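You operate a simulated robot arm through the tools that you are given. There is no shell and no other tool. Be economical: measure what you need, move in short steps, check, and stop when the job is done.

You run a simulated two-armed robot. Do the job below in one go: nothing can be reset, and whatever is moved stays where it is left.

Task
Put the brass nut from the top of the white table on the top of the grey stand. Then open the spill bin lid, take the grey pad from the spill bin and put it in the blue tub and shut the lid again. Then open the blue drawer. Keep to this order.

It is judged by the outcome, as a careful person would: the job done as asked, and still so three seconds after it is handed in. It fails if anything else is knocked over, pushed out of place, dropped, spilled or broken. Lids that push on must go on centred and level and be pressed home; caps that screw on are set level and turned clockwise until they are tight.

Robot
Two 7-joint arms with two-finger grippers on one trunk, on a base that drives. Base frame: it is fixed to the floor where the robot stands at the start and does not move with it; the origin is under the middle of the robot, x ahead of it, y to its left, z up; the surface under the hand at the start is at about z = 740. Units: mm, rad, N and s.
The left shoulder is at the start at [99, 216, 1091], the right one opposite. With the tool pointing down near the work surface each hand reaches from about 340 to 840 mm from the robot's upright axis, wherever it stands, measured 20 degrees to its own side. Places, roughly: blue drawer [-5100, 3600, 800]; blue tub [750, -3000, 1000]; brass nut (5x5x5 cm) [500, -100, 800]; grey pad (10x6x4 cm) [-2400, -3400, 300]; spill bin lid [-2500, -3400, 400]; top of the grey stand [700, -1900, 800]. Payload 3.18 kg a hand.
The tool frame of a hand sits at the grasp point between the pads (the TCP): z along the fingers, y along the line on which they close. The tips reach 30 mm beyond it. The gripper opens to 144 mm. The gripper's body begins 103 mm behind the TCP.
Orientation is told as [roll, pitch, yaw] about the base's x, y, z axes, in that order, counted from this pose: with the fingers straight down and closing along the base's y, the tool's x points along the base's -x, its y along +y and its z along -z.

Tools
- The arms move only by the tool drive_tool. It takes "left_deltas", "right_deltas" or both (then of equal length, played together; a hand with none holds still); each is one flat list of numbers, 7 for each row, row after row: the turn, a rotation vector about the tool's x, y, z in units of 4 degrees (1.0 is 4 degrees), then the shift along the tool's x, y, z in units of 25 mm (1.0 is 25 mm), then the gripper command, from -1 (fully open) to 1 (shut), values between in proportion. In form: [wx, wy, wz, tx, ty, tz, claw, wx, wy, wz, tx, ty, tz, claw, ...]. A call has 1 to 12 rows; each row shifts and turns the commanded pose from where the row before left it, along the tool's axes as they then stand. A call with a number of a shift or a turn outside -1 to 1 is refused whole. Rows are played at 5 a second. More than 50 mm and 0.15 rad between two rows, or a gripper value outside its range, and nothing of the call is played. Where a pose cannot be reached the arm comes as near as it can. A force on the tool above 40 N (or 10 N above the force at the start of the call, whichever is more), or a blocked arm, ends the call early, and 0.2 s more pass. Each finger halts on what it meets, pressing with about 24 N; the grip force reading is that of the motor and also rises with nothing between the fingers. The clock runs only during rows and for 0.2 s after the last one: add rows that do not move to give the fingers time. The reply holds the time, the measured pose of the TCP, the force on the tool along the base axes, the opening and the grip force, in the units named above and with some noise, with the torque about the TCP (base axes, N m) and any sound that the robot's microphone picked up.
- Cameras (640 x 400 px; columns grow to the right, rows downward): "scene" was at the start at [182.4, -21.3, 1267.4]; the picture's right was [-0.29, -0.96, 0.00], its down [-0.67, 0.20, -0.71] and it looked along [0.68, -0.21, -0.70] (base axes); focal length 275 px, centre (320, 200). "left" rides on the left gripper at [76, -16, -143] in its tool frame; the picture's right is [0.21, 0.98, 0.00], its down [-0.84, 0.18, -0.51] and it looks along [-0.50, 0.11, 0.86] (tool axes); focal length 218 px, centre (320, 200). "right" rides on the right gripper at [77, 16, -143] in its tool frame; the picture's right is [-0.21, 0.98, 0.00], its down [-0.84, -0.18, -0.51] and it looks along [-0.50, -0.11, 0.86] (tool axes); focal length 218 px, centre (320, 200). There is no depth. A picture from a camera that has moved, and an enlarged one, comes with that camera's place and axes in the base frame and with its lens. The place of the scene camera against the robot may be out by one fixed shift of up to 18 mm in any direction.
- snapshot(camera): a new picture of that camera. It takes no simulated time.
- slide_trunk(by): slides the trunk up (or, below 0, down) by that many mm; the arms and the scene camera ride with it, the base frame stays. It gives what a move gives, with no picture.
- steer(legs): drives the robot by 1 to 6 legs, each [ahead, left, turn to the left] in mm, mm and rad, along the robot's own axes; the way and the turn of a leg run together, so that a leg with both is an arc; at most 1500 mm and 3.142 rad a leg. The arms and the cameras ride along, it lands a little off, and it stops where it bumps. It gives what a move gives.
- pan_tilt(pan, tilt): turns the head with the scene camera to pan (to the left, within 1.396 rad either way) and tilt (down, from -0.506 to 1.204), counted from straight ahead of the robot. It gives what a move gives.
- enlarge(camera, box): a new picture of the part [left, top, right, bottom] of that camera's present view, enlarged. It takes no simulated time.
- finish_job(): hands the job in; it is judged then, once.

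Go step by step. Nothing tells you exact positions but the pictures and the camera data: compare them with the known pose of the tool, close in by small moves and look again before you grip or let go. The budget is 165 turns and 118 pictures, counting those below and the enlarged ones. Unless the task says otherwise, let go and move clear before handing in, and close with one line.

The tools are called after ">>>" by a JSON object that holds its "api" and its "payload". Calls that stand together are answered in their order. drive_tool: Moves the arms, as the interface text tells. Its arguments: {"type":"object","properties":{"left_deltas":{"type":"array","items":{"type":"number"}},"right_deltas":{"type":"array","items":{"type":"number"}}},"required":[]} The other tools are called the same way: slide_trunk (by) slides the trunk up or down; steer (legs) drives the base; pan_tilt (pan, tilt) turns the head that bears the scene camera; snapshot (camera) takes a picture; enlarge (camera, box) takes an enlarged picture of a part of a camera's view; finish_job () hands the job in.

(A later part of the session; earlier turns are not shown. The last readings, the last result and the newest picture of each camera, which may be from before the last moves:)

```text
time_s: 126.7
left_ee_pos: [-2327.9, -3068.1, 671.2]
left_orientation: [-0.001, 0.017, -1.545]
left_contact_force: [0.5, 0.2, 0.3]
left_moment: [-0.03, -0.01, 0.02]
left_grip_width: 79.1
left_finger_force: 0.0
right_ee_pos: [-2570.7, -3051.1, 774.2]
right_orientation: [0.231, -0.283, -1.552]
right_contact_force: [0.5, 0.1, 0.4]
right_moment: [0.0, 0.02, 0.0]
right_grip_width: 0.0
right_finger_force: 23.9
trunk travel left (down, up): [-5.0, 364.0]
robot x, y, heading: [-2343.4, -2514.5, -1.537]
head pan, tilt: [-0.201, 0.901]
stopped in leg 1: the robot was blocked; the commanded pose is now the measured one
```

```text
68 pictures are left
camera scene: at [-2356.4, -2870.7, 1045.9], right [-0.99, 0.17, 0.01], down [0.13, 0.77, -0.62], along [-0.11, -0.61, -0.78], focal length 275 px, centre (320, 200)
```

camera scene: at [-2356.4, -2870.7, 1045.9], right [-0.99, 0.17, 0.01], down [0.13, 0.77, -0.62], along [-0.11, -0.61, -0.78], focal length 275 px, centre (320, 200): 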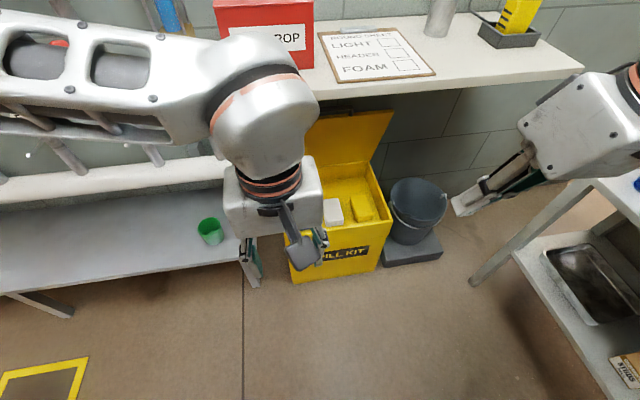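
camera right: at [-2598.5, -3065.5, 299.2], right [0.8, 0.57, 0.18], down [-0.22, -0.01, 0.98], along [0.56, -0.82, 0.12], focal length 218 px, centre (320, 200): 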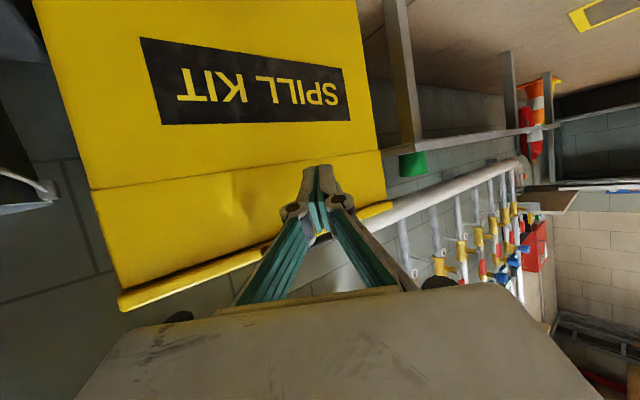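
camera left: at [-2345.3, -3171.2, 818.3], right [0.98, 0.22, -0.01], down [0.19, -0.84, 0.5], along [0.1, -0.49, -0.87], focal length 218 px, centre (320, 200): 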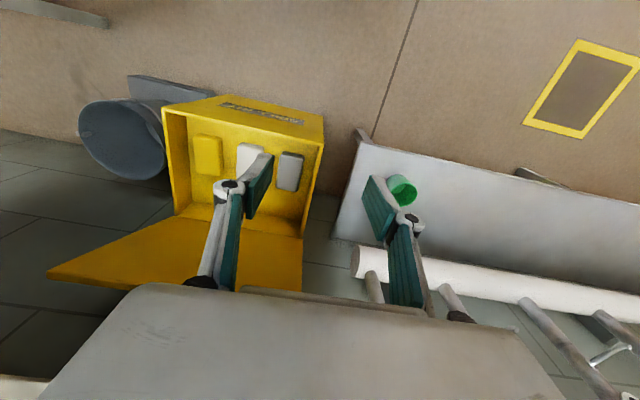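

The base is being blocked, so I suspect the right elbow is touching the rack. I'll look to the right.

>>> {"api": "pan_tilt", "payload": {"pan": -1.2, "tilt": 0.6}}

>>> {"api": "snapshot", "payload": {"camera": "scene"}}

>>> {"api": "snapshot", "payload": {"camera": "right"}}

```text
time_s: 127.9
left_ee_pos: [-2327.6, -3069.0, 667.7]
left_orientation: [-0.004, 0.019, -1.546]
left_contact_force: [0.5, 0.4, -0.2]
left_moment: [0.01, 0.0, 0.01]
left_grip_width: 79.1
left_finger_force: 0.1
right_ee_pos: [-2571.4, -3052.3, 773.2]
right_orientation: [0.228, -0.277, -1.552]
right_contact_force: [-0.4, 0.3, -0.2]
right_moment: [-0.02, -0.01, 0.04]
right_grip_width: 0.0
right_finger_force: 23.8
trunk travel left (down, up): [-5.0, 364.0]
robot x, y, heading: [-2346.5, -2516.7, -1.54]
head pan, tilt: [-1.201, 0.6]
```

```text
67 pictures are left
camera scene: at [-2424.3, -2832.1, 1070.2], right [-0.39, 0.92, 0.0], down [0.51, 0.22, -0.83], along [-0.76, -0.32, -0.56], focal length 275 px, centre (320, 200)
```

scene: 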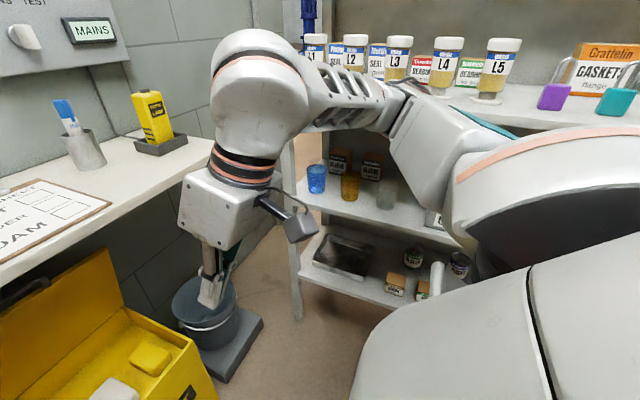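

```text
66 pictures are left
camera right: at [-2589.5, -2939.8, 889.5], right [0.96, -0.12, 0.27], down [-0.28, -0.69, 0.67], along [0.1, -0.71, -0.69], focal length 218 px, centre (320, 200)
```

right: 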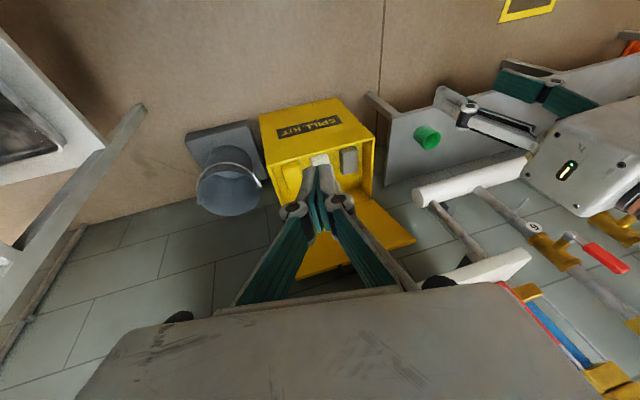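

The right elbow sits at the rack's front edge, with everything on the rack still standing. I'll strafe left, straight away from the rack, to free it.

>>> {"api": "steer", "payload": {"legs": [[0, 120, 0]]}}

>>> {"api": "snapshot", "payload": {"camera": "scene"}}

```text
time_s: 129.6
left_ee_pos: [-2214.9, -3067.0, 667.4]
left_orientation: [0.003, 0.021, -1.547]
left_contact_force: [0.3, 0.2, 0.1]
left_moment: [-0.02, 0.03, 0.05]
left_grip_width: 79.1
left_finger_force: 0.0
right_ee_pos: [-2459.8, -3050.8, 771.1]
right_orientation: [0.236, -0.279, -1.556]
right_contact_force: [-0.1, 0.0, -0.7]
right_moment: [0.01, -0.01, 0.01]
right_grip_width: 0.0
right_finger_force: 24.2
trunk travel left (down, up): [-5.0, 364.0]
robot x, y, heading: [-2224.2, -2507.5, -1.542]
head pan, tilt: [-1.201, 0.6]
```

```text
65 pictures are left
camera scene: at [-2314.7, -2830.6, 1069.2], right [-0.39, 0.92, 0.0], down [0.52, 0.22, -0.83], along [-0.76, -0.32, -0.56], focal length 275 px, centre (320, 200)
```

scene: 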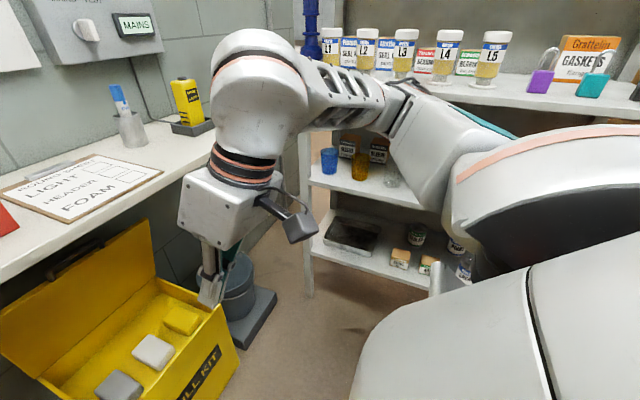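

The right arm is free and nothing on the rack moved. From here the right hand is better placed for the grey pad: I'll move the left hand aside and set the right hand to a forward-pitched approach.

>>> {"api": "drive_tool", "payload": {"left_deltas": [0, 0, 0, 0.35, 0.86, -0.57, -0.1, 0, 0, 0, 0.35, 0.86, -0.57, -0.1, 0, 0, 0, 0.35, 0.86, -0.57, -0.1, 0, 0, 0, 0.35, 0.86, -0.57, -0.1, 0, 0, 0, 0.35, 0.86, -0.57, -0.1, 0, 0, 0, 0.35, 0.86, -0.57, -0.1, 0, 0, 0, 0.35, 0.86, -0.57, -0.1]}}

>>> {"api": "drive_tool", "payload": {"right_deltas": [0.68, -0.92, 0, 0, 0, 0, -0.06, 0.68, -0.92, 0, 0, 0, 0, -0.06, 0.68, -0.92, 0, 0, 0, 0, -0.06, 0.68, -0.92, 0, 0, 0, 0, -0.06, 0.68, -0.92, 0, 0, 0, 0, -0.06, 0, 0, 0, 0, 0, 0, -0.06]}}

>>> {"api": "drive_tool", "payload": {"right_deltas": [0, 0, 0, 0.56, 0.4, 0.83, -0.06, 0, 0, 0, 0.56, 0.4, 0.83, -0.06, 0, 0, 0, 0.56, 0.4, 0.83, -0.06, 0, 0, 0, 0.56, 0.4, 0.83, -0.06, 0, 0, 0, 0.56, 0.4, 0.83, -0.06, 0, 0, 0, 0.56, 0.4, 0.83, -0.06, 0, 0, 0, 0.56, 0.4, 0.83, -0.06, 0, 0, 0, 0.56, 0.4, 0.83, -0.06, 0, 0, 0, 0, 0, 0, -0.06]}}

>>> {"api": "pan_tilt", "payload": {"pan": -0.2, "tilt": 0.9}}

>>> {"api": "snapshot", "payload": {"camera": "scene"}}

```text
time_s: 131.2
left_ee_pos: [-2067.4, -3001.5, 770.6]
left_orientation: [0.002, 0.021, -1.546]
left_contact_force: [-0.3, 0.2, -0.2]
left_moment: [-0.03, -0.03, -0.02]
left_grip_width: 79.1
left_finger_force: 0.0
right_ee_pos: [-2459.0, -3050.2, 771.1]
right_orientation: [0.234, -0.279, -1.554]
right_contact_force: [-0.3, 0.4, -0.7]
right_moment: [0.0, 0.02, 0.03]
right_grip_width: 0.1
right_finger_force: 24.1
trunk travel left (down, up): [-5.0, 364.0]
robot x, y, heading: [-2226.0, -2509.9, -1.542]
head pan, tilt: [-1.201, 0.6]
```

```text
time_s: 132.6
left_ee_pos: [-2069.1, -3001.7, 769.2]
left_orientation: [0.004, 0.022, -1.546]
left_contact_force: [0.7, -0.2, -0.2]
left_moment: [0.02, 0.01, 0.0]
left_grip_width: 79.1
left_finger_force: 0.0
right_ee_pos: [-2452.3, -3118.1, 796.7]
right_orientation: [0.015, -0.594, -1.601]
right_contact_force: [0.1, -0.2, -0.4]
right_moment: [0.02, 0.01, 0.01]
right_grip_width: 76.4
right_finger_force: 0.1
right hand out of reach, approached as far as the arm can: row 1, 2, 3, 4, 5
trunk travel left (down, up): [-5.0, 364.0]
robot x, y, heading: [-2226.7, -2515.1, -1.541]
head pan, tilt: [-1.201, 0.6]
```

```text
time_s: 134.6
left_ee_pos: [-2068.1, -3003.2, 768.6]
left_orientation: [0.004, 0.02, -1.546]
left_contact_force: [-1.2, -0.4, -0.1]
left_moment: [-0.05, 0.0, -0.01]
left_grip_width: 79.1
left_finger_force: 0.0
right_ee_pos: [-2369.3, -3127.8, 597.7]
right_orientation: [0.014, -0.599, -1.601]
right_contact_force: [-0.8, -0.2, 0.8]
right_moment: [0.03, 0.01, 0.01]
right_grip_width: 76.3
right_finger_force: 0.1
right hand out of reach, approached as far as the arm can: row 1, 2
trunk travel left (down, up): [-5.0, 364.0]
robot x, y, heading: [-2227.1, -2512.3, -1.544]
head pan, tilt: [-1.201, 0.6]
```

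```text
time_s: 135.9
left_ee_pos: [-2068.7, -3001.9, 769.1]
left_orientation: [0.003, 0.02, -1.547]
left_contact_force: [-0.7, 0.6, 0.0]
left_moment: [0.01, -0.01, -0.05]
left_grip_width: 78.7
left_finger_force: 0.0
right_ee_pos: [-2368.4, -3128.9, 597.7]
right_orientation: [0.015, -0.597, -1.6]
right_contact_force: [0.5, -0.6, -0.3]
right_moment: [0.0, 0.01, -0.01]
right_grip_width: 76.3
right_finger_force: 0.1
trunk travel left (down, up): [-5.0, 364.0]
robot x, y, heading: [-2229.3, -2512.4, -1.542]
head pan, tilt: [-0.201, 0.901]
```

```text
64 pictures are left
camera scene: at [-2246.4, -2870.7, 1044.4], right [-0.99, 0.17, 0.0], down [0.13, 0.77, -0.62], along [-0.11, -0.61, -0.78], focal length 275 px, centre (320, 200)
```

scene: 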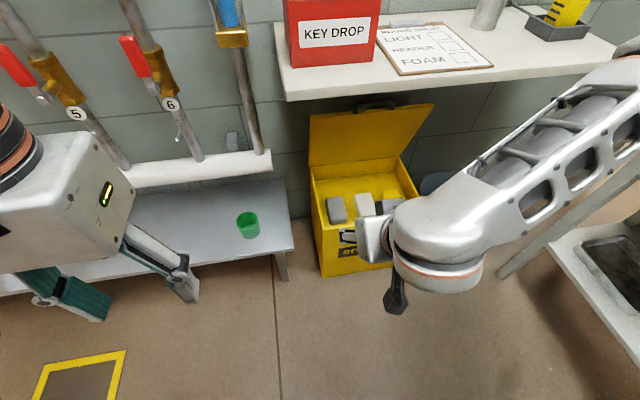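

The pitched hand is in front of the bin. I'll look through the right-hand camera to locate the grey pad accurately.

>>> {"api": "snapshot", "payload": {"camera": "right"}}

>>> {"api": "enlarge", "payload": {"camera": "scene", "box": [296, 150, 456, 250]}}

```text
63 pictures are left
camera right: at [-2349.7, -2984.6, 673.7], right [0.97, -0.19, 0.13], down [-0.2, -0.41, 0.89], along [-0.12, -0.89, -0.44], focal length 218 px, centre (320, 200)
```

right: 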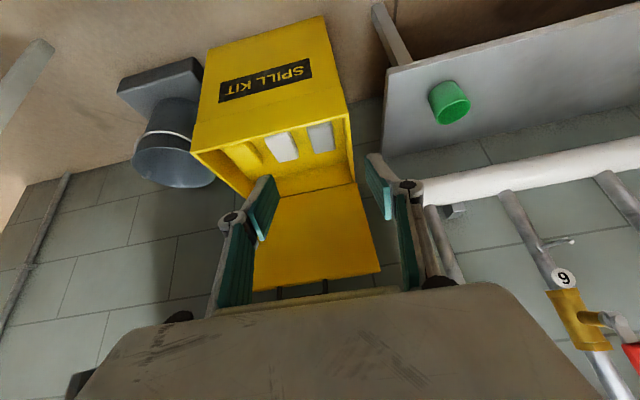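

```text
4.00 times, centred on (376, 200) of scene
camera zoom: at [-2246.4, -2870.7, 1044.4], right [-0.99, 0.17, 0.0], down [0.13, 0.77, -0.62], along [-0.11, -0.61, -0.78], focal length 1099 px, centre (96, 200)
```

zoom: 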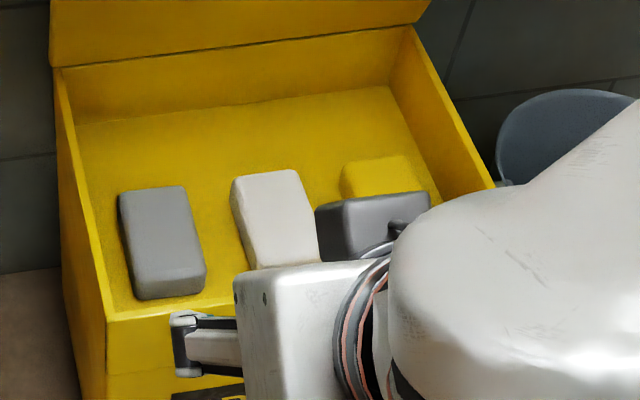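

I place the grey pad at about x -2378, y -3385, z 278–318. I'll drive 100 mm closer with the hand staying in front of the shelf.

>>> {"api": "steer", "payload": {"legs": [[100, 0, 0]]}}

>>> {"api": "drive_tool", "payload": {"right_deltas": [0, 0, 0, 0.56, -0.04, 0.83, -0.06, 0, 0, 0, 0.56, -0.04, 0.83, -0.06, 0, 0, 0, 0.56, -0.04, 0.83, -0.06, 0, 0, 0, 0.56, -0.04, 0.83, -0.06, 0, 0, 0, 0.2, -0.04, 0.83, -0.06, 0, 0, 0, 0.2, -0.04, 0.83, -0.06, 0, 0, 0, 0, 0, 0, -0.06]}}

>>> {"api": "snapshot", "payload": {"camera": "right"}}

>>> {"api": "snapshot", "payload": {"camera": "scene"}}

```text
time_s: 137.0
left_ee_pos: [-2066.1, -3099.1, 768.8]
left_orientation: [0.005, 0.021, -1.547]
left_contact_force: [1.0, -0.2, -0.1]
left_moment: [-0.04, 0.0, 0.01]
left_grip_width: 79.0
left_finger_force: 0.0
right_ee_pos: [-2366.0, -3227.4, 597.9]
right_orientation: [0.016, -0.597, -1.599]
right_contact_force: [0.1, -0.5, -0.8]
right_moment: [-0.01, 0.0, -0.01]
right_grip_width: 76.1
right_finger_force: 0.1
trunk travel left (down, up): [-5.0, 364.0]
robot x, y, heading: [-2224.0, -2610.5, -1.541]
head pan, tilt: [-0.201, 0.901]
```

```text
time_s: 138.6
left_ee_pos: [-2065.0, -3100.1, 769.6]
left_orientation: [0.004, 0.021, -1.545]
left_contact_force: [0.1, 0.6, -0.4]
left_moment: [0.02, -0.01, 0.0]
left_grip_width: 79.2
left_finger_force: 0.1
right_ee_pos: [-2341.0, -3260.0, 479.7]
right_orientation: [0.013, -0.592, -1.598]
right_contact_force: [0.1, 0.8, 0.0]
right_moment: [-0.02, 0.01, -0.02]
right_grip_width: 76.2
right_finger_force: 0.0
right hand out of reach, approached as far as the arm can: row 3, 4, 5, 6
trunk travel left (down, up): [-5.0, 364.0]
robot x, y, heading: [-2222.2, -2612.4, -1.537]
head pan, tilt: [-0.201, 0.901]
```

```text
61 pictures are left
camera right: at [-2321.5, -3118.0, 556.0], right [0.97, -0.19, 0.13], down [-0.2, -0.41, 0.89], along [-0.12, -0.89, -0.44], focal length 218 px, centre (320, 200)
```

right: 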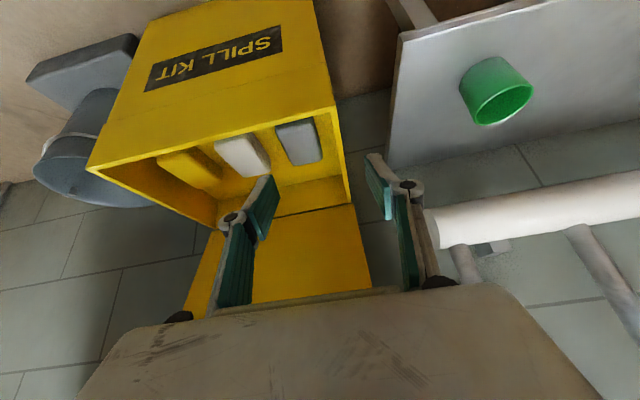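

```text
60 pictures are left
camera scene: at [-2243.3, -2968.8, 1044.5], right [-0.99, 0.17, 0.0], down [0.13, 0.77, -0.62], along [-0.11, -0.61, -0.78], focal length 275 px, centre (320, 200)
```

scene: 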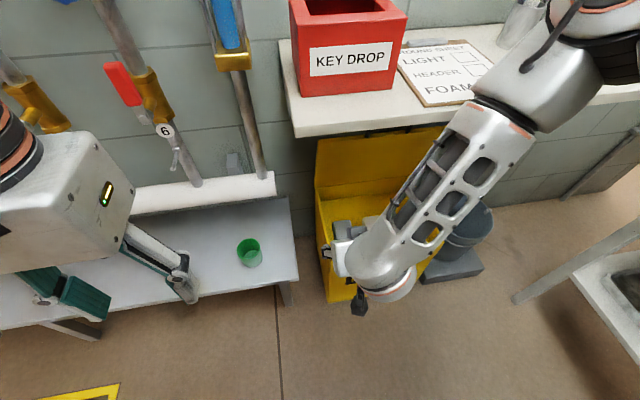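

The elbow came too far forward again. The hand will reach the bin better coming from the right with the fingers closing along y, gripping the pad by its 10 cm length. I'll retreat and yaw the hand left by 90°.

>>> {"api": "drive_tool", "payload": {"right_deltas": [0, 0, 0, 0.1, -0.34, -0.97, -0.06, 0, 0, 0, 0.1, -0.34, -0.97, -0.06, 0, 0, 0, 0.1, -0.34, -0.97, -0.06, 0, 0, 0, 0.1, -0.34, -0.97, -0.06, 0, 0, 0, 0.1, -0.34, -0.97, -0.06, 0, 0, 0, 0.1, -0.34, -0.97, -0.06, 0, 0, 0, 0.1, -0.34, -0.97, -0.06]}}

>>> {"api": "drive_tool", "payload": {"right_deltas": [-0.56, 0, -0.83, 0, 0, 0, -0.06, -0.56, 0, -0.83, 0, 0, 0, -0.06, -0.56, 0, -0.83, 0, 0, 0, -0.06, -0.56, 0, -0.83, 0, 0, 0, -0.06, -0.56, 0, -0.83, 0, 0, 0, -0.06, -0.56, 0, -0.83, 0, 0, 0, -0.06, -0.56, 0, -0.83, 0, 0, 0, -0.06, -0.56, 0, -0.83, 0, 0, 0, -0.06, -0.56, 0, -0.83, 0, 0, 0, -0.06, -0.56, 0, -0.83, 0, 0, 0, -0.06, -0.56, 0, -0.83, 0, 0, 0, -0.06, -0.56, 0, -0.83, 0, 0, 0, -0.06]}}

>>> {"api": "snapshot", "payload": {"camera": "scene"}}

```text
time_s: 140.2
left_ee_pos: [-2065.0, -3100.5, 769.2]
left_orientation: [0.002, 0.023, -1.545]
left_contact_force: [0.7, -0.7, -0.5]
left_moment: [-0.01, 0.0, 0.0]
left_grip_width: 79.5
left_finger_force: 0.0
right_ee_pos: [-2378.6, -3183.5, 594.6]
right_orientation: [0.016, -0.6, -1.599]
right_contact_force: [0.2, -0.3, 0.2]
right_moment: [0.0, 0.04, -0.01]
right_grip_width: 76.3
right_finger_force: 0.1
right hand out of reach, approached as far as the arm can: row 1, 2, 6, 7
trunk travel left (down, up): [-5.0, 364.0]
robot x, y, heading: [-2226.3, -2609.7, -1.538]
head pan, tilt: [-0.201, 0.901]
```

```text
time_s: 142.8
left_ee_pos: [-2064.3, -3100.7, 770.3]
left_orientation: [0.004, 0.021, -1.547]
left_contact_force: [-0.4, 0.9, 0.5]
left_moment: [-0.02, -0.04, 0.01]
left_grip_width: 79.0
left_finger_force: 0.1
right_ee_pos: [-2348.9, -3156.4, 576.0]
right_orientation: [0.018, -0.497, -1.062]
right_contact_force: [0.4, 0.6, 0.1]
right_moment: [-0.04, -0.01, 0.0]
right_grip_width: 76.4
right_finger_force: 0.1
right hand out of reach, approached as far as the arm can: row 1, 2, 3, 4, 5, 6, 7, 8, 9
trunk travel left (down, up): [-5.0, 364.0]
robot x, y, heading: [-2223.5, -2609.9, -1.541]
head pan, tilt: [-0.201, 0.901]
```

```text
59 pictures are left
camera scene: at [-2243.3, -2968.7, 1044.5], right [-0.99, 0.17, 0.0], down [0.13, 0.77, -0.62], along [-0.11, -0.61, -0.78], focal length 275 px, centre (320, 200)
```

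scene: 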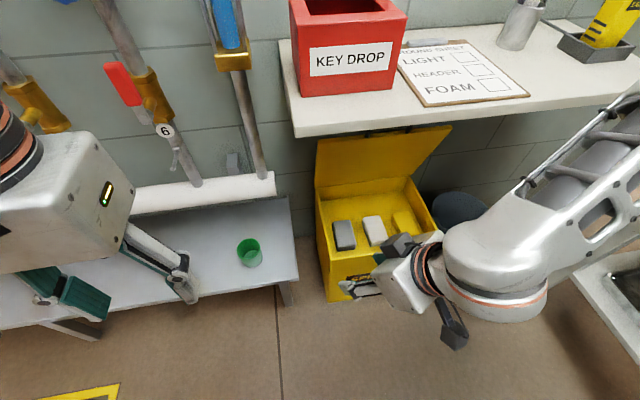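

>>> {"api": "drive_tool", "payload": {"right_deltas": [-0.48, 0, -0.88, 0, 0, 0, -0.4, -0.48, 0, -0.88, 0, 0, 0, -0.4, -0.48, 0, -0.88, 0, 0, 0, -0.4, -0.48, 0, -0.88, 0, 0, 0, -0.4, -0.48, 0, -0.88, 0, 0, 0, -0.4, -0.48, 0, -0.88, 0, 0, 0, -0.4, -0.48, 0, -0.88, 0, 0, 0, -0.4, -0.48, 0, -0.88, 0, 0, 0, -0.4, -0.48, 0, -0.88, 0, 0, 0, -0.4, -0.48, 0, -0.88, 0, 0, 0, -0.4, -0.48, 0, -0.88, 0, 0, 0, -0.4, -0.48, 0, -0.88, 0, 0, 0, -0.4]}}

>>> {"api": "snapshot", "payload": {"camera": "scene"}}

```text
time_s: 145.4
left_ee_pos: [-2063.8, -3099.3, 770.0]
left_orientation: [0.003, 0.021, -1.546]
left_contact_force: [-0.1, 0.5, 0.1]
left_moment: [0.0, -0.01, -0.04]
left_grip_width: 79.1
left_finger_force: 0.0
right_ee_pos: [-2348.3, -3155.9, 574.1]
right_orientation: [0.014, -0.512, -0.221]
right_contact_force: [0.0, -0.3, -0.2]
right_moment: [-0.03, -0.04, 0.02]
right_grip_width: 101.1
right_finger_force: 0.1
trunk travel left (down, up): [-5.0, 364.0]
robot x, y, heading: [-2221.9, -2609.4, -1.54]
head pan, tilt: [-0.201, 0.901]
```

```text
58 pictures are left
camera scene: at [-2243.3, -2968.9, 1044.4], right [-0.99, 0.17, 0.0], down [0.13, 0.77, -0.62], along [-0.11, -0.61, -0.78], focal length 275 px, centre (320, 200)
```

scene: 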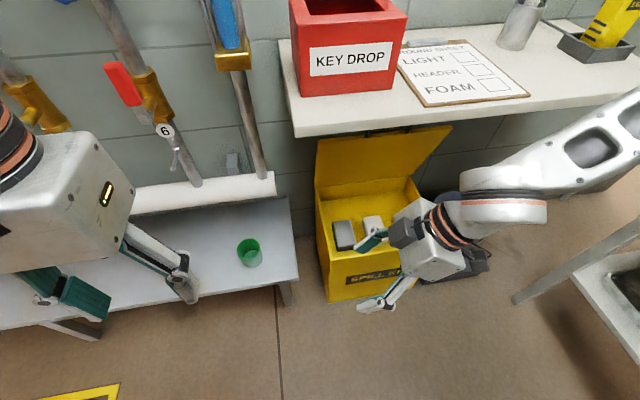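

The hand now comes in from the right. I'll finish the yaw, open to about 118 mm and lower toward rim height, still in front of the bin.

>>> {"api": "drive_tool", "payload": {"right_deltas": [-0.48, 0, -0.88, 0, 0, 0, -0.64, -0.48, 0, -0.88, 0, 0, 0, -0.64, -0.48, 0, -0.88, 0, 0, 0, -0.64, -0.1, 0, -0.2, 0.73, 0, 0.82, -0.64, 0, 0, 0, 0.73, 0, 0.82, -0.64, 0, 0, 0, 0.73, 0, 0.82, -0.64, 0, 0, 0, 0.73, 0, 0.82, -0.64, 0, 0, 0, 0.73, 0, 0.82, -0.64, 0, 0, 0, 0, 0, 0, -0.64]}}

>>> {"api": "snapshot", "payload": {"camera": "scene"}}

>>> {"api": "snapshot", "payload": {"camera": "right"}}

```text
time_s: 147.4
left_ee_pos: [-2066.8, -3099.6, 769.5]
left_orientation: [0.004, 0.02, -1.548]
left_contact_force: [-0.2, 0.1, 0.7]
left_moment: [0.02, -0.02, 0.04]
left_grip_width: 79.1
left_finger_force: 0.1
right_ee_pos: [-2345.4, -3129.9, 454.3]
right_orientation: [0.012, -0.513, 0.007]
right_contact_force: [-0.1, -0.5, -0.6]
right_moment: [-0.04, 0.0, -0.02]
right_grip_width: 118.1
right_finger_force: 0.0
right hand out of reach, approached as far as the arm can: row 2, 3
trunk travel left (down, up): [-5.0, 364.0]
robot x, y, heading: [-2221.6, -2607.5, -1.544]
head pan, tilt: [-0.201, 0.901]
```

```text
57 pictures are left
camera scene: at [-2243.3, -2968.7, 1044.5], right [-0.99, 0.17, 0.0], down [0.13, 0.77, -0.62], along [-0.11, -0.61, -0.78], focal length 275 px, centre (320, 200)
```

scene: 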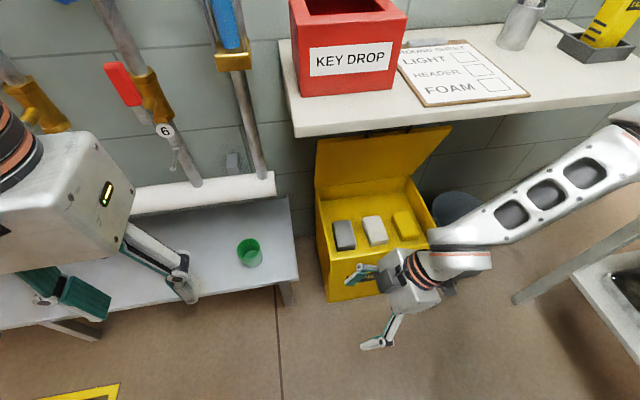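

```text
56 pictures are left
camera right: at [-2481.0, -3116.0, 540.2], right [0.17, 0.98, 0.11], down [0.49, -0.18, 0.85], along [0.86, -0.09, -0.51], focal length 218 px, centre (320, 200)
```

right: 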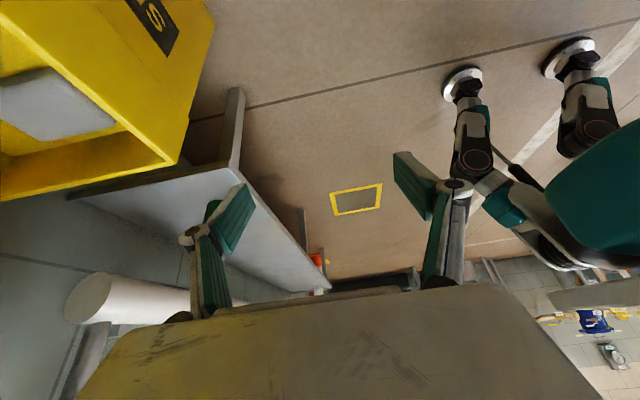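

The elbow would hit the shelf if I push in from here. I'll reverse 100 mm so the arm stretches straighter, then advance part-way and check.

>>> {"api": "steer", "payload": {"legs": [[-100, 0, 0]]}}

>>> {"api": "drive_tool", "payload": {"right_deltas": [0, 0, 0, 0.1, -0.93, -0.06, -0.64, 0, 0, 0, 0.1, -0.93, -0.06, -0.64, 0, 0, 0, 0.1, -0.93, -0.06, -0.64, 0, 0, 0, 0.1, -0.93, -0.06, -0.64, 0, 0, 0, 0.1, -0.93, -0.06, -0.64, 0, 0, 0, 0.1, -0.93, -0.06, -0.64, 0, 0, 0, 0.1, -0.93, -0.06, -0.64, 0, 0, 0, 0.1, -0.93, -0.06, -0.64, 0, 0, 0, 0, 0, 0, -0.64]}}

>>> {"api": "snapshot", "payload": {"camera": "scene"}}

```text
time_s: 148.6
left_ee_pos: [-2067.9, -3002.0, 769.3]
left_orientation: [0.002, 0.022, -1.545]
left_contact_force: [-0.1, -0.3, 0.4]
left_moment: [-0.02, -0.02, -0.02]
left_grip_width: 79.4
left_finger_force: 0.1
right_ee_pos: [-2346.5, -3031.9, 454.0]
right_orientation: [0.011, -0.514, 0.011]
right_contact_force: [0.3, -0.7, 0.1]
right_moment: [-0.01, 0.03, 0.01]
right_grip_width: 118.4
right_finger_force: 0.0
trunk travel left (down, up): [-5.0, 364.0]
robot x, y, heading: [-2228.8, -2512.6, -1.542]
head pan, tilt: [-0.201, 0.901]
```

```text
time_s: 150.6
left_ee_pos: [-2067.9, -3001.5, 769.6]
left_orientation: [0.005, 0.02, -1.545]
left_contact_force: [0.5, -0.3, -0.5]
left_moment: [0.01, -0.03, -0.01]
left_grip_width: 79.4
left_finger_force: 0.0
right_ee_pos: [-2295.4, -3096.3, 426.7]
right_orientation: [-0.005, -0.515, 0.008]
right_contact_force: [0.3, 0.1, -0.1]
right_moment: [0.01, -0.01, 0.04]
right_grip_width: 118.0
right_finger_force: 0.0
right hand out of reach, approached as far as the arm can: row 2, 3, 4, 5, 6, 7, 8
trunk travel left (down, up): [-5.0, 364.0]
robot x, y, heading: [-2227.8, -2511.4, -1.543]
head pan, tilt: [-0.201, 0.901]
```

```text
55 pictures are left
camera scene: at [-2245.9, -2870.2, 1044.4], right [-0.99, 0.17, 0.0], down [0.13, 0.77, -0.62], along [-0.11, -0.61, -0.78], focal length 275 px, centre (320, 200)
```

scene: 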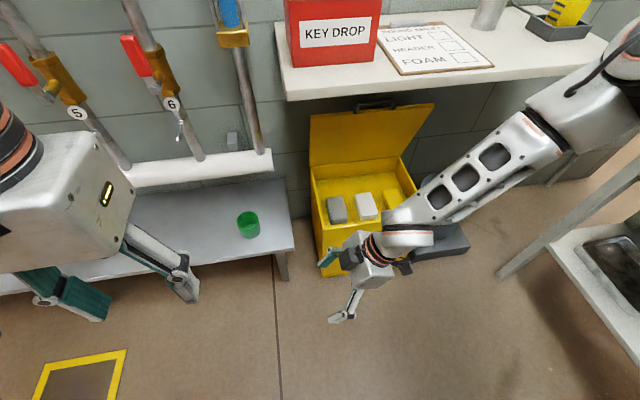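

The right arm's elbow always ends up forward, by the shelf, whereas the left arm's elbow would lie left of the shelf's end. So I'll use the left arm for the pad, first raising the right hand and turning it back to its normal pose.

>>> {"api": "drive_tool", "payload": {"right_deltas": [0, 0, 0, -0.05, 0, -0.99, 0, 0, 0, 0, -0.05, 0, -0.99, 0, 0, 0, 0, -0.05, 0, -0.99, 0, 0, 0, 0, -0.05, 0, -0.99, 0, 0, 0, 0, -0.05, 0, -0.99, 0, 0, 0, 0, -0.05, 0, -0.99, 0, 0, 0, 0, -0.05, 0, -0.99, 0]}}

>>> {"api": "drive_tool", "payload": {"right_deltas": [0.48, 0.3, 0.88, 0, 0, 0, 0, 0.48, 0.3, 0.88, 0, 0, 0, 0, 0.47, 0.3, 0.89, 0, 0, 0, 0, 0.46, 0.3, 0.9, 0, 0, 0, 0, 0.44, 0.3, 0.9, 0, 0, 0, 0, 0.42, 0.3, 0.91, 0, 0, 0, 0, 0.4, 0.3, 0.92, 0, 0, 0, 0, 0.38, 0.3, 0.92, 0, 0, 0, 0, 0.36, 0.3, 0.93, 0, 0, 0, 0, 0.34, 0.3, 0.94, 0, 0, 0, 0, 0.32, 0.3, 0.95, 0, 0, 0, 0, 0.3, 0.3, 0.95, 0, 0, 0, 0]}}

>>> {"api": "drive_tool", "payload": {"right_deltas": [0.26, 0.3, 0.96, 0, 0, -0.3, 0, 0.24, 0.3, 0.97, 0, 0, -0.3, 0, 0.22, 0.3, 0.97, 0, 0, -0.3, 0, 0.2, 0.3, 0.98, 0, 0, -0.3, 0, 0.18, 0.3, 0.98, 0, 0, -0.3, 0, 0.16, 0.3, 0.98, 0, 0, -0.3, 0, 0.14, 0.3, 0.99, 0, 0, -0.3, 0, 0.12, 0.3, 0.99, 0, 0, -0.3, 0, 0.1, 0.3, 0.99, 0, 0, -0.3, 0, 0.08, 0.3, 1, 0, 0, -0.3, 0]}}

>>> {"api": "snapshot", "payload": {"camera": "scene"}}

```text
time_s: 152.2
left_ee_pos: [-2068.1, -3001.8, 770.0]
left_orientation: [0.004, 0.023, -1.545]
left_contact_force: [1.0, 0.0, 0.2]
left_moment: [0.0, 0.02, -0.03]
left_grip_width: 79.2
left_finger_force: 0.1
right_ee_pos: [-2322.6, -3033.0, 561.7]
right_orientation: [0.007, -0.516, 0.006]
right_contact_force: [0.1, 0.9, 0.3]
right_moment: [0.04, 0.03, 0.01]
right_grip_width: 72.1
right_finger_force: 0.1
right hand out of reach, approached as far as the arm can: row 1, 2, 3, 4, 5, 6, 7
trunk travel left (down, up): [-5.0, 364.0]
robot x, y, heading: [-2228.6, -2512.4, -1.539]
head pan, tilt: [-0.201, 0.901]
```

```text
time_s: 154.8
left_ee_pos: [-2068.4, -3002.6, 769.4]
left_orientation: [0.003, 0.021, -1.545]
left_contact_force: [-0.2, 0.1, 0.4]
left_moment: [-0.03, 0.03, 0.01]
left_grip_width: 79.1
left_finger_force: 0.0
right_ee_pos: [-2321.8, -3032.4, 560.2]
right_orientation: [-0.017, -0.264, -0.822]
right_contact_force: [0.5, 0.5, 0.8]
right_moment: [0.02, -0.02, -0.01]
right_grip_width: 71.9
right_finger_force: 0.1
trunk travel left (down, up): [-5.0, 364.0]
robot x, y, heading: [-2226.5, -2511.5, -1.543]
head pan, tilt: [-0.201, 0.901]
```

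```text
time_s: 157.0
left_ee_pos: [-2067.0, -3002.5, 769.3]
left_orientation: [0.004, 0.021, -1.544]
left_contact_force: [-0.2, -0.4, -0.7]
left_moment: [-0.03, -0.01, 0.01]
left_grip_width: 79.2
left_finger_force: 0.1
right_ee_pos: [-2327.9, -3021.3, 635.1]
right_orientation: [-0.021, -0.067, -1.521]
right_contact_force: [0.3, -0.5, -0.4]
right_moment: [0.01, -0.02, 0.01]
right_grip_width: 71.8
right_finger_force: 0.1
trunk travel left (down, up): [-5.0, 364.0]
robot x, y, heading: [-2229.9, -2511.0, -1.544]
head pan, tilt: [-0.201, 0.901]
```

```text
54 pictures are left
camera scene: at [-2245.9, -2870.2, 1044.4], right [-0.99, 0.17, 0.0], down [0.13, 0.77, -0.62], along [-0.11, -0.61, -0.78], focal length 275 px, centre (320, 200)
```

scene: 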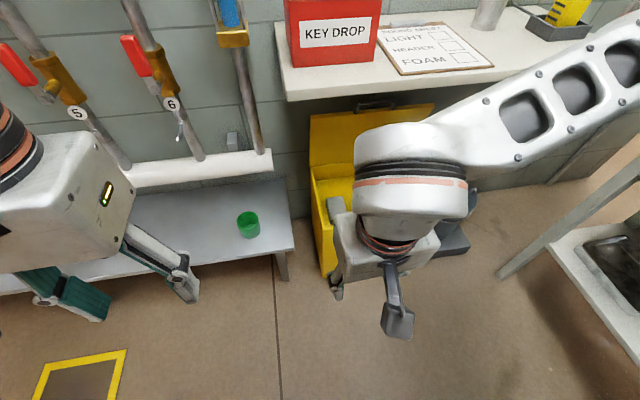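

>>> {"api": "drive_tool", "payload": {"right_deltas": [0.2, 0.1, 0, 0.44, -0.65, -0.98, 0, 0.2, 0.1, 0, 0.44, -0.65, -0.98, 0, 0, 0.1, 0, 0.44, -0.65, -0.98, 0, 0, 0.1, 0, 0.44, -0.65, -0.98, 0, 0, 0.1, 0, 0.44, -0.65, -0.98, 0, 0, 0.1, 0, 0.44, -0.65, -0.98, 0, 0, 0.1, 0, 0.44, -0.65, -0.98, 0, 0, 0.1, 0, 0.44, -0.65, -0.98, 0, 0, 0.1, 0, 0.44, -0.65, -0.98, 0, 0, 0, 0, 0.44, -0.65, -0.98, 0]}}

>>> {"api": "drive_tool", "payload": {"left_deltas": [0, 0, 0, -0.4, -0.9, 0.9, -0.1, 0, 0, 0, -0.4, -0.9, 0.9, -0.1, 0, 0, 0, -0.4, -0.9, 0.9, -0.1, 0, 0, 0, -0.4, -0.9, 0.9, -0.1, 0, 0, 0, -0.4, -0.9, 0.9, -0.1, 0, 0, 0, -0.4, -0.9, 0.9, -0.1, 0, 0, 0, -0.4, -0.9, 0.9, -0.1, 0, 0, 0, -0.4, -0.9, 0.9, -0.1, 0, 0, 0, 0, 0, 0, -0.1]}}

>>> {"api": "snapshot", "payload": {"camera": "scene"}}

```text
time_s: 159.2
left_ee_pos: [-2067.6, -3000.1, 769.1]
left_orientation: [0.004, 0.022, -1.545]
left_contact_force: [-0.2, 0.2, -0.3]
left_moment: [-0.01, -0.03, -0.02]
left_grip_width: 79.1
left_finger_force: 0.1
right_ee_pos: [-2482.5, -2913.2, 884.3]
right_orientation: [-0.048, -0.004, -1.523]
right_contact_force: [0.1, 0.6, 0.6]
right_moment: [-0.02, 0.01, -0.03]
right_grip_width: 72.0
right_finger_force: 0.1
right hand out of reach, approached as far as the arm can: row 6
trunk travel left (down, up): [-5.0, 364.0]
robot x, y, heading: [-2229.7, -2510.0, -1.54]
head pan, tilt: [-0.201, 0.901]
```

```text
time_s: 161.2
left_ee_pos: [-2244.9, -3082.3, 586.6]
left_orientation: [0.005, 0.02, -1.545]
left_contact_force: [0.6, 0.7, 1.0]
left_moment: [-0.01, -0.03, 0.04]
left_grip_width: 79.0
left_finger_force: 0.0
right_ee_pos: [-2482.9, -2914.1, 884.6]
right_orientation: [-0.046, -0.004, -1.523]
right_contact_force: [-0.8, 0.4, 0.5]
right_moment: [0.0, 0.02, -0.01]
right_grip_width: 72.1
right_finger_force: 0.1
trunk travel left (down, up): [-5.0, 364.0]
robot x, y, heading: [-2225.4, -2514.5, -1.54]
head pan, tilt: [-0.201, 0.901]
```

```text
53 pictures are left
camera scene: at [-2245.9, -2870.1, 1044.5], right [-0.99, 0.17, 0.0], down [0.13, 0.77, -0.62], along [-0.11, -0.61, -0.78], focal length 275 px, centre (320, 200)
```

scene: 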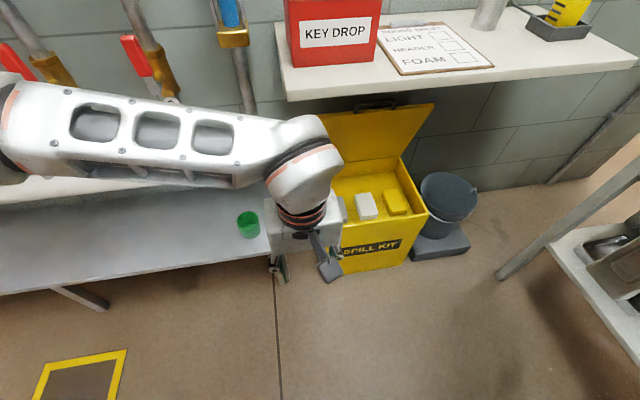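

Another approach: stand to the left of the bin, turned 40° to the right. The right arm's workable pose (pointing forward-left of the robot) then lines up square with the pad, and the elbow stays away from shelf and rack. First I'll tuck the left hand, strafe left and turn.

>>> {"api": "drive_tool", "payload": {"left_deltas": [0, 0, 0, 0.43, 0.73, -0.96, -0.1, 0, 0, 0, 0.43, 0.73, -0.96, -0.1, 0, 0, 0, 0.43, 0.73, -0.96, -0.1, 0, 0, 0, 0.43, 0.73, -0.96, -0.1, 0, 0, 0, 0.43, 0.73, -0.96, -0.1, 0, 0, 0, 0.43, 0.73, -0.96, -0.1, 0, 0, 0, 0.43, 0.73, -0.96, -0.1, 0, 0, 0, 0.43, 0.73, -0.96, -0.1, 0, 0, 0, 0.43, 0.73, -0.96, -0.1, 0, 0, 0, 0.43, 0.73, -0.96, -0.1, 0, 0, 0, 0.43, 0.73, -0.96, -0.1]}}

>>> {"api": "steer", "payload": {"legs": [[0, 540, 0], [0, 0, -0.74]]}}

>>> {"api": "pan_tilt", "payload": {"pan": 0.2, "tilt": 0.7}}

>>> {"api": "snapshot", "payload": {"camera": "scene"}}

```text
time_s: 163.6
left_ee_pos: [-2049.2, -2963.3, 852.4]
left_orientation: [0.003, 0.019, -1.548]
left_contact_force: [-0.4, 1.0, -0.2]
left_moment: [-0.01, 0.02, 0.0]
left_grip_width: 79.1
left_finger_force: 0.1
right_ee_pos: [-2481.0, -2914.2, 884.0]
right_orientation: [-0.049, -0.003, -1.524]
right_contact_force: [-1.0, 0.2, 0.0]
right_moment: [-0.01, -0.03, -0.01]
right_grip_width: 71.9
right_finger_force: 0.0
trunk travel left (down, up): [-5.0, 364.0]
robot x, y, heading: [-2225.4, -2512.6, -1.538]
head pan, tilt: [-0.201, 0.901]
```

```text
time_s: 170.9
left_ee_pos: [-1853.5, -2948.8, 852.1]
left_orientation: [0.003, 0.021, -2.286]
left_contact_force: [-0.3, 0.6, -1.1]
left_moment: [-0.01, 0.01, 0.03]
left_grip_width: 79.0
left_finger_force: 0.0
right_ee_pos: [-2138.8, -2618.4, 883.1]
right_orientation: [-0.047, -0.004, -2.264]
right_contact_force: [0.4, 0.0, -0.1]
right_moment: [-0.03, -0.03, -0.02]
right_grip_width: 72.1
right_finger_force: 0.1
trunk travel left (down, up): [-5.0, 364.0]
robot x, y, heading: [-1676.2, -2493.6, -2.287]
head pan, tilt: [-0.201, 0.901]
```

```text
time_s: 171.7
left_ee_pos: [-1851.3, -2949.0, 852.6]
left_orientation: [0.003, 0.019, -2.286]
left_contact_force: [0.6, 0.2, -0.4]
left_moment: [0.0, 0.01, 0.02]
left_grip_width: 78.8
left_finger_force: 0.0
right_ee_pos: [-2137.9, -2619.9, 883.3]
right_orientation: [-0.05, -0.003, -2.263]
right_contact_force: [0.0, -1.2, 0.9]
right_moment: [-0.01, 0.04, 0.02]
right_grip_width: 71.9
right_finger_force: 0.1
trunk travel left (down, up): [-5.0, 364.0]
robot x, y, heading: [-1682.5, -2494.1, -2.281]
head pan, tilt: [0.201, 0.7]
```

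```text
52 pictures are left
camera scene: at [-1921.2, -2782.8, 1060.5], right [-0.87, 0.49, 0.0], down [0.32, 0.56, -0.76], along [-0.37, -0.67, -0.64], focal length 275 px, centre (320, 200)
```

scene: 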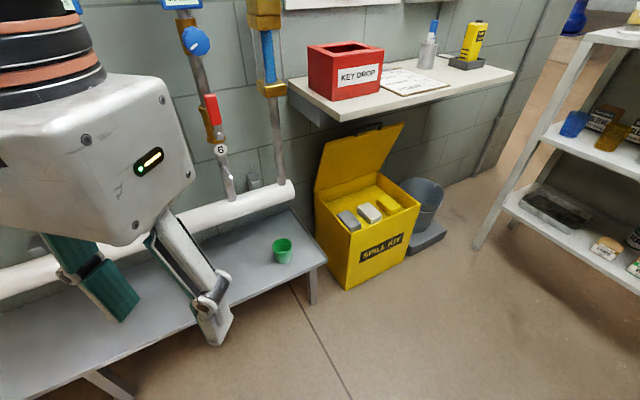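

I'll use a smaller turn (about 29°), which keeps the left elbow away from the pipes. I'll move to about [-1826, -2600] and bring the right hand down and forward.

>>> {"api": "steer", "payload": {"legs": [[0, 0, 0.21], [162, -75, 0]]}}

>>> {"api": "drive_tool", "payload": {"right_deltas": [0, 0, 0, -0.65, 0.2, 1, 0, 0, 0, 0, -0.65, 0.2, 1, 0, 0, 0, 0, -0.65, 0.2, 1, 0, 0, 0, 0, -0.65, 0.2, 1, 0, 0, 0, 0, -0.65, 0.2, 1, 0, 0, 0, 0, -0.65, 0.2, 1, 0, 0, 0, 0, -0.65, 0.2, 1, 0, 0, 0, 0, -0.65, 0.2, 1, 0, 0, 0, 0, -0.65, 0.2, 1, 0, 0, 0, 0, -0.65, 0.2, 1, 0, 0, 0, 0, -0.65, 0.2, 1, 0, 0, 0, 0, -0.65, 0.2, 1, 0]}}

>>> {"api": "drive_tool", "payload": {"right_deltas": [0, -0.95, -0.3, -0.9, 0, 0.1, 0, 0, -0.95, -0.3, -0.9, 0, 0.2, 0, 0, -0.95, -0.3, -0.85, 0, 0.3, 0, 0, -0.95, -0.3, -0.85, 0, 0.3, 0, 0, -0.95, -0.3, -0.8, 0, 0.4, 0, 0, -0.95, -0.3, -0.8, 0, 0.4, 0, 0, -0.95, -0.3, -0.75, 0, 0.5, 0, 0, -0.95, -0.3, -0.7, 0, 0.5, 0, 0, -0.95, -0.3, 0, 0, 0, 0, 0, -0.6, -0.3, 0, 0, 0, 0]}}

>>> {"api": "snapshot", "payload": {"camera": "scene"}}

```text
time_s: 174.0
left_ee_pos: [-1897.7, -3079.1, 851.2]
left_orientation: [0.004, 0.021, -2.078]
left_contact_force: [0.4, 0.7, 0.3]
left_moment: [0.02, -0.03, -0.02]
left_grip_width: 79.3
left_finger_force: 0.1
right_ee_pos: [-2244.6, -2816.4, 883.1]
right_orientation: [-0.047, -0.005, -2.055]
right_contact_force: [0.8, -0.6, -0.3]
right_moment: [0.02, -0.01, 0.01]
right_grip_width: 72.0
right_finger_force: 0.1
trunk travel left (down, up): [-5.0, 364.0]
robot x, y, heading: [-1819.4, -2596.5, -2.074]
head pan, tilt: [0.201, 0.7]
```

```text
time_s: 176.6
left_ee_pos: [-1896.6, -3078.8, 851.1]
left_orientation: [0.003, 0.021, -2.077]
left_contact_force: [0.3, -0.3, -0.4]
left_moment: [0.02, -0.01, -0.03]
left_grip_width: 79.4
left_finger_force: 0.2
right_ee_pos: [-2293.6, -3010.1, 580.9]
right_orientation: [-0.048, -0.006, -2.055]
right_contact_force: [-0.5, -0.1, -1.4]
right_moment: [0.0, 0.0, -0.02]
right_grip_width: 72.1
right_finger_force: 0.0
trunk travel left (down, up): [-5.0, 364.0]
robot x, y, heading: [-1820.3, -2599.6, -2.07]
head pan, tilt: [0.201, 0.7]
```

```text
time_s: 178.8
left_ee_pos: [-1897.5, -3080.6, 851.8]
left_orientation: [0.005, 0.02, -2.077]
left_contact_force: [0.1, 0.1, 0.0]
left_moment: [0.03, 0.02, 0.02]
left_grip_width: 79.0
left_finger_force: 0.0
right_ee_pos: [-2366.3, -3170.4, 553.2]
right_orientation: [-0.142, -0.624, -1.777]
right_contact_force: [-0.4, -0.7, 0.0]
right_moment: [0.0, 0.0, -0.01]
right_grip_width: 72.0
right_finger_force: 0.0
trunk travel left (down, up): [-5.0, 364.0]
robot x, y, heading: [-1818.0, -2596.9, -2.073]
head pan, tilt: [0.201, 0.7]
```

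```text
51 pictures are left
camera scene: at [-1998.7, -2928.5, 1060.5], right [-0.95, 0.3, 0.0], down [0.19, 0.62, -0.76], along [-0.23, -0.73, -0.64], focal length 275 px, centre (320, 200)
```

scene: 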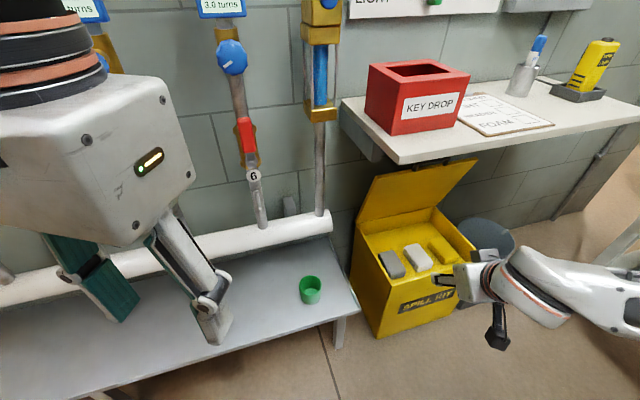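

This configuration is good: the forearm is low and clear. I'll square up the hand, drive 90 mm ahead and look from above the bin.

>>> {"api": "drive_tool", "payload": {"right_deltas": [-0.94, -0.1, -0.6, 0, 0, 0, -0.03, -0.94, -0.1, -0.6, 0, 0, 0, -0.03, -0.94, -0.1, -0.6, 0, 0, 0, -0.03, -0.94, -0.1, -0.6, 0, 0, 0, -0.03, 0, 0, 0, 0, 0, 0, -0.03]}}

>>> {"api": "steer", "payload": {"legs": [[90, 0, 0]]}}

>>> {"api": "snapshot", "payload": {"camera": "right"}}

>>> {"api": "snapshot", "payload": {"camera": "scene"}}

```text
time_s: 180.0
left_ee_pos: [-1897.8, -3079.5, 851.5]
left_orientation: [0.004, 0.02, -2.077]
left_contact_force: [0.4, -0.8, 0.0]
left_moment: [0.01, -0.01, -0.01]
left_grip_width: 79.2
left_finger_force: 0.0
right_ee_pos: [-2367.9, -3171.8, 553.7]
right_orientation: [-0.002, -0.642, -1.566]
right_contact_force: [-0.3, 0.7, -0.1]
right_moment: [-0.03, 0.0, 0.04]
right_grip_width: 74.3
right_finger_force: 0.1
trunk travel left (down, up): [-5.0, 364.0]
robot x, y, heading: [-1824.4, -2598.9, -2.073]
head pan, tilt: [0.201, 0.7]
```

```text
time_s: 181.1
left_ee_pos: [-1940.1, -3157.0, 851.9]
left_orientation: [0.004, 0.021, -2.078]
left_contact_force: [-0.7, -0.2, -0.1]
left_moment: [0.01, -0.01, 0.0]
left_grip_width: 79.0
left_finger_force: 0.2
right_ee_pos: [-2409.6, -3249.0, 553.1]
right_orientation: [0.0, -0.638, -1.568]
right_contact_force: [0.1, 0.1, -0.6]
right_moment: [0.0, 0.01, 0.01]
right_grip_width: 74.0
right_finger_force: 0.0
trunk travel left (down, up): [-5.0, 364.0]
robot x, y, heading: [-1863.0, -2674.9, -2.069]
head pan, tilt: [0.201, 0.7]
```

```text
50 pictures are left
camera right: at [-2393.3, -3102.6, 621.4], right [0.98, -0.17, 0.12], down [-0.18, -0.37, 0.91], along [-0.1, -0.91, -0.4], focal length 218 px, centre (320, 200)
```

right: 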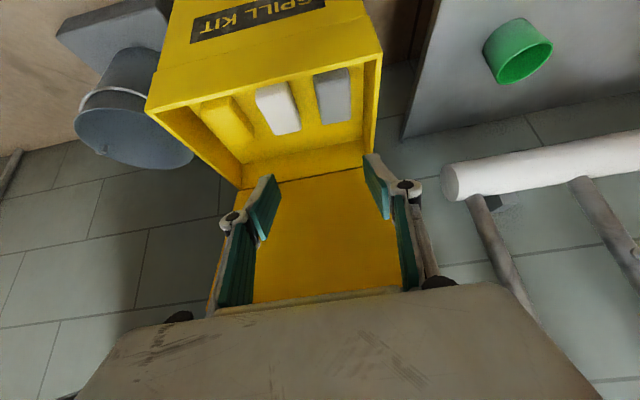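

```text
49 pictures are left
camera scene: at [-2041.5, -3006.7, 1060.3], right [-0.95, 0.3, 0.0], down [0.19, 0.62, -0.76], along [-0.23, -0.73, -0.64], focal length 275 px, centre (320, 200)
```

scene: 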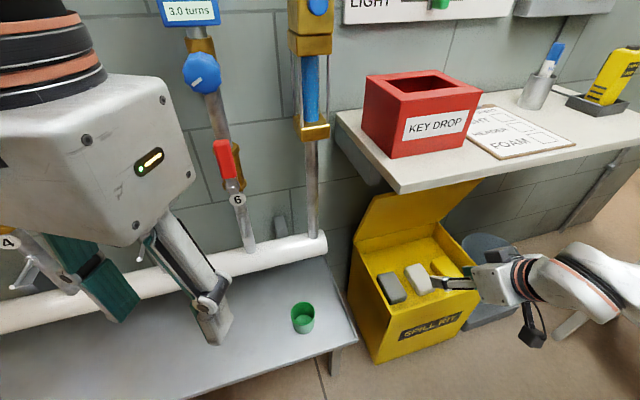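

The pad works out at [-2377, -3380] again. I'll move in over it, just above rim height.

>>> {"api": "drive_tool", "payload": {"right_deltas": [0, 0, 0, -0.23, 0.18, 0.98, -0.03, 0, 0, 0, -0.23, 0.18, 0.98, -0.03, 0, 0, 0, -0.23, 0.18, 0.98, -0.03, 0, 0, 0, -0.23, 0.18, 0.98, -0.03, 0, 0, 0, -0.23, 0.18, 0.98, -0.03, 0, 0, 0, -0.23, 0.18, 0.98, -0.03, 0, 0, 0, -0.23, 0.18, 0.98, -0.03, 0, 0, 0, 0, 0, 0, -0.03]}}

>>> {"api": "snapshot", "payload": {"camera": "right"}}

>>> {"api": "enlarge", "payload": {"camera": "scene", "box": [330, 200, 522, 320]}}

```text
time_s: 182.9
left_ee_pos: [-1941.0, -3157.7, 852.2]
left_orientation: [0.003, 0.022, -2.076]
left_contact_force: [0.3, -0.7, -0.4]
left_moment: [0.01, 0.01, -0.01]
left_grip_width: 79.4
left_finger_force: 0.0
right_ee_pos: [-2379.1, -3385.3, 439.0]
right_orientation: [-0.001, -0.642, -1.567]
right_contact_force: [-0.8, 0.7, 0.2]
right_moment: [0.01, 0.02, 0.02]
right_grip_width: 74.1
right_finger_force: 0.0
trunk travel left (down, up): [-5.0, 364.0]
robot x, y, heading: [-1860.7, -2673.6, -2.075]
head pan, tilt: [0.201, 0.7]
```

```text
48 pictures are left
camera right: at [-2362.3, -3238.1, 508.0], right [0.98, -0.17, 0.12], down [-0.18, -0.37, 0.91], along [-0.1, -0.91, -0.39], focal length 218 px, centre (320, 200)
```

right: 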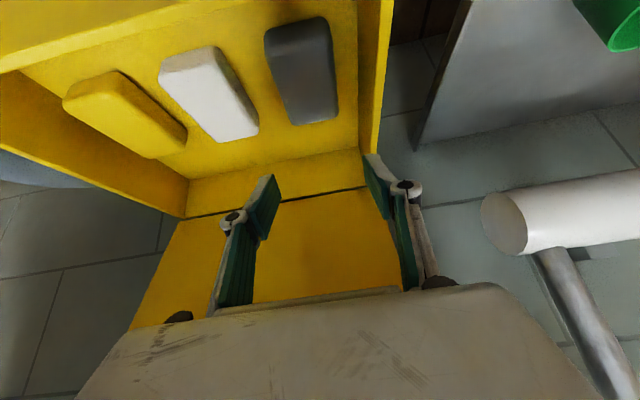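

```text
3.33 times, centred on (426, 260) of scene
camera zoom: at [-2041.2, -3006.1, 1060.6], right [-0.95, 0.3, 0.0], down [0.19, 0.62, -0.76], along [-0.23, -0.73, -0.64], focal length 916 px, centre (-33, 0)
```

zoom: 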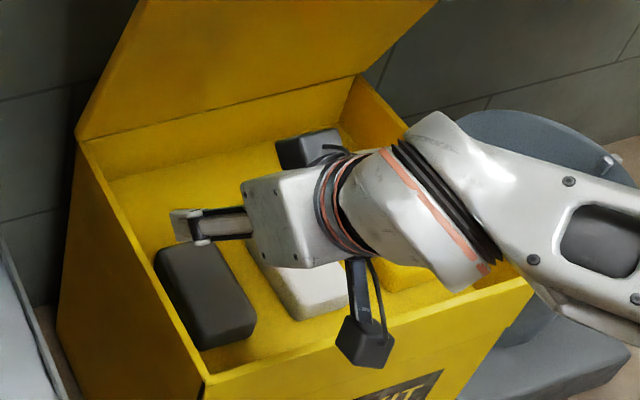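

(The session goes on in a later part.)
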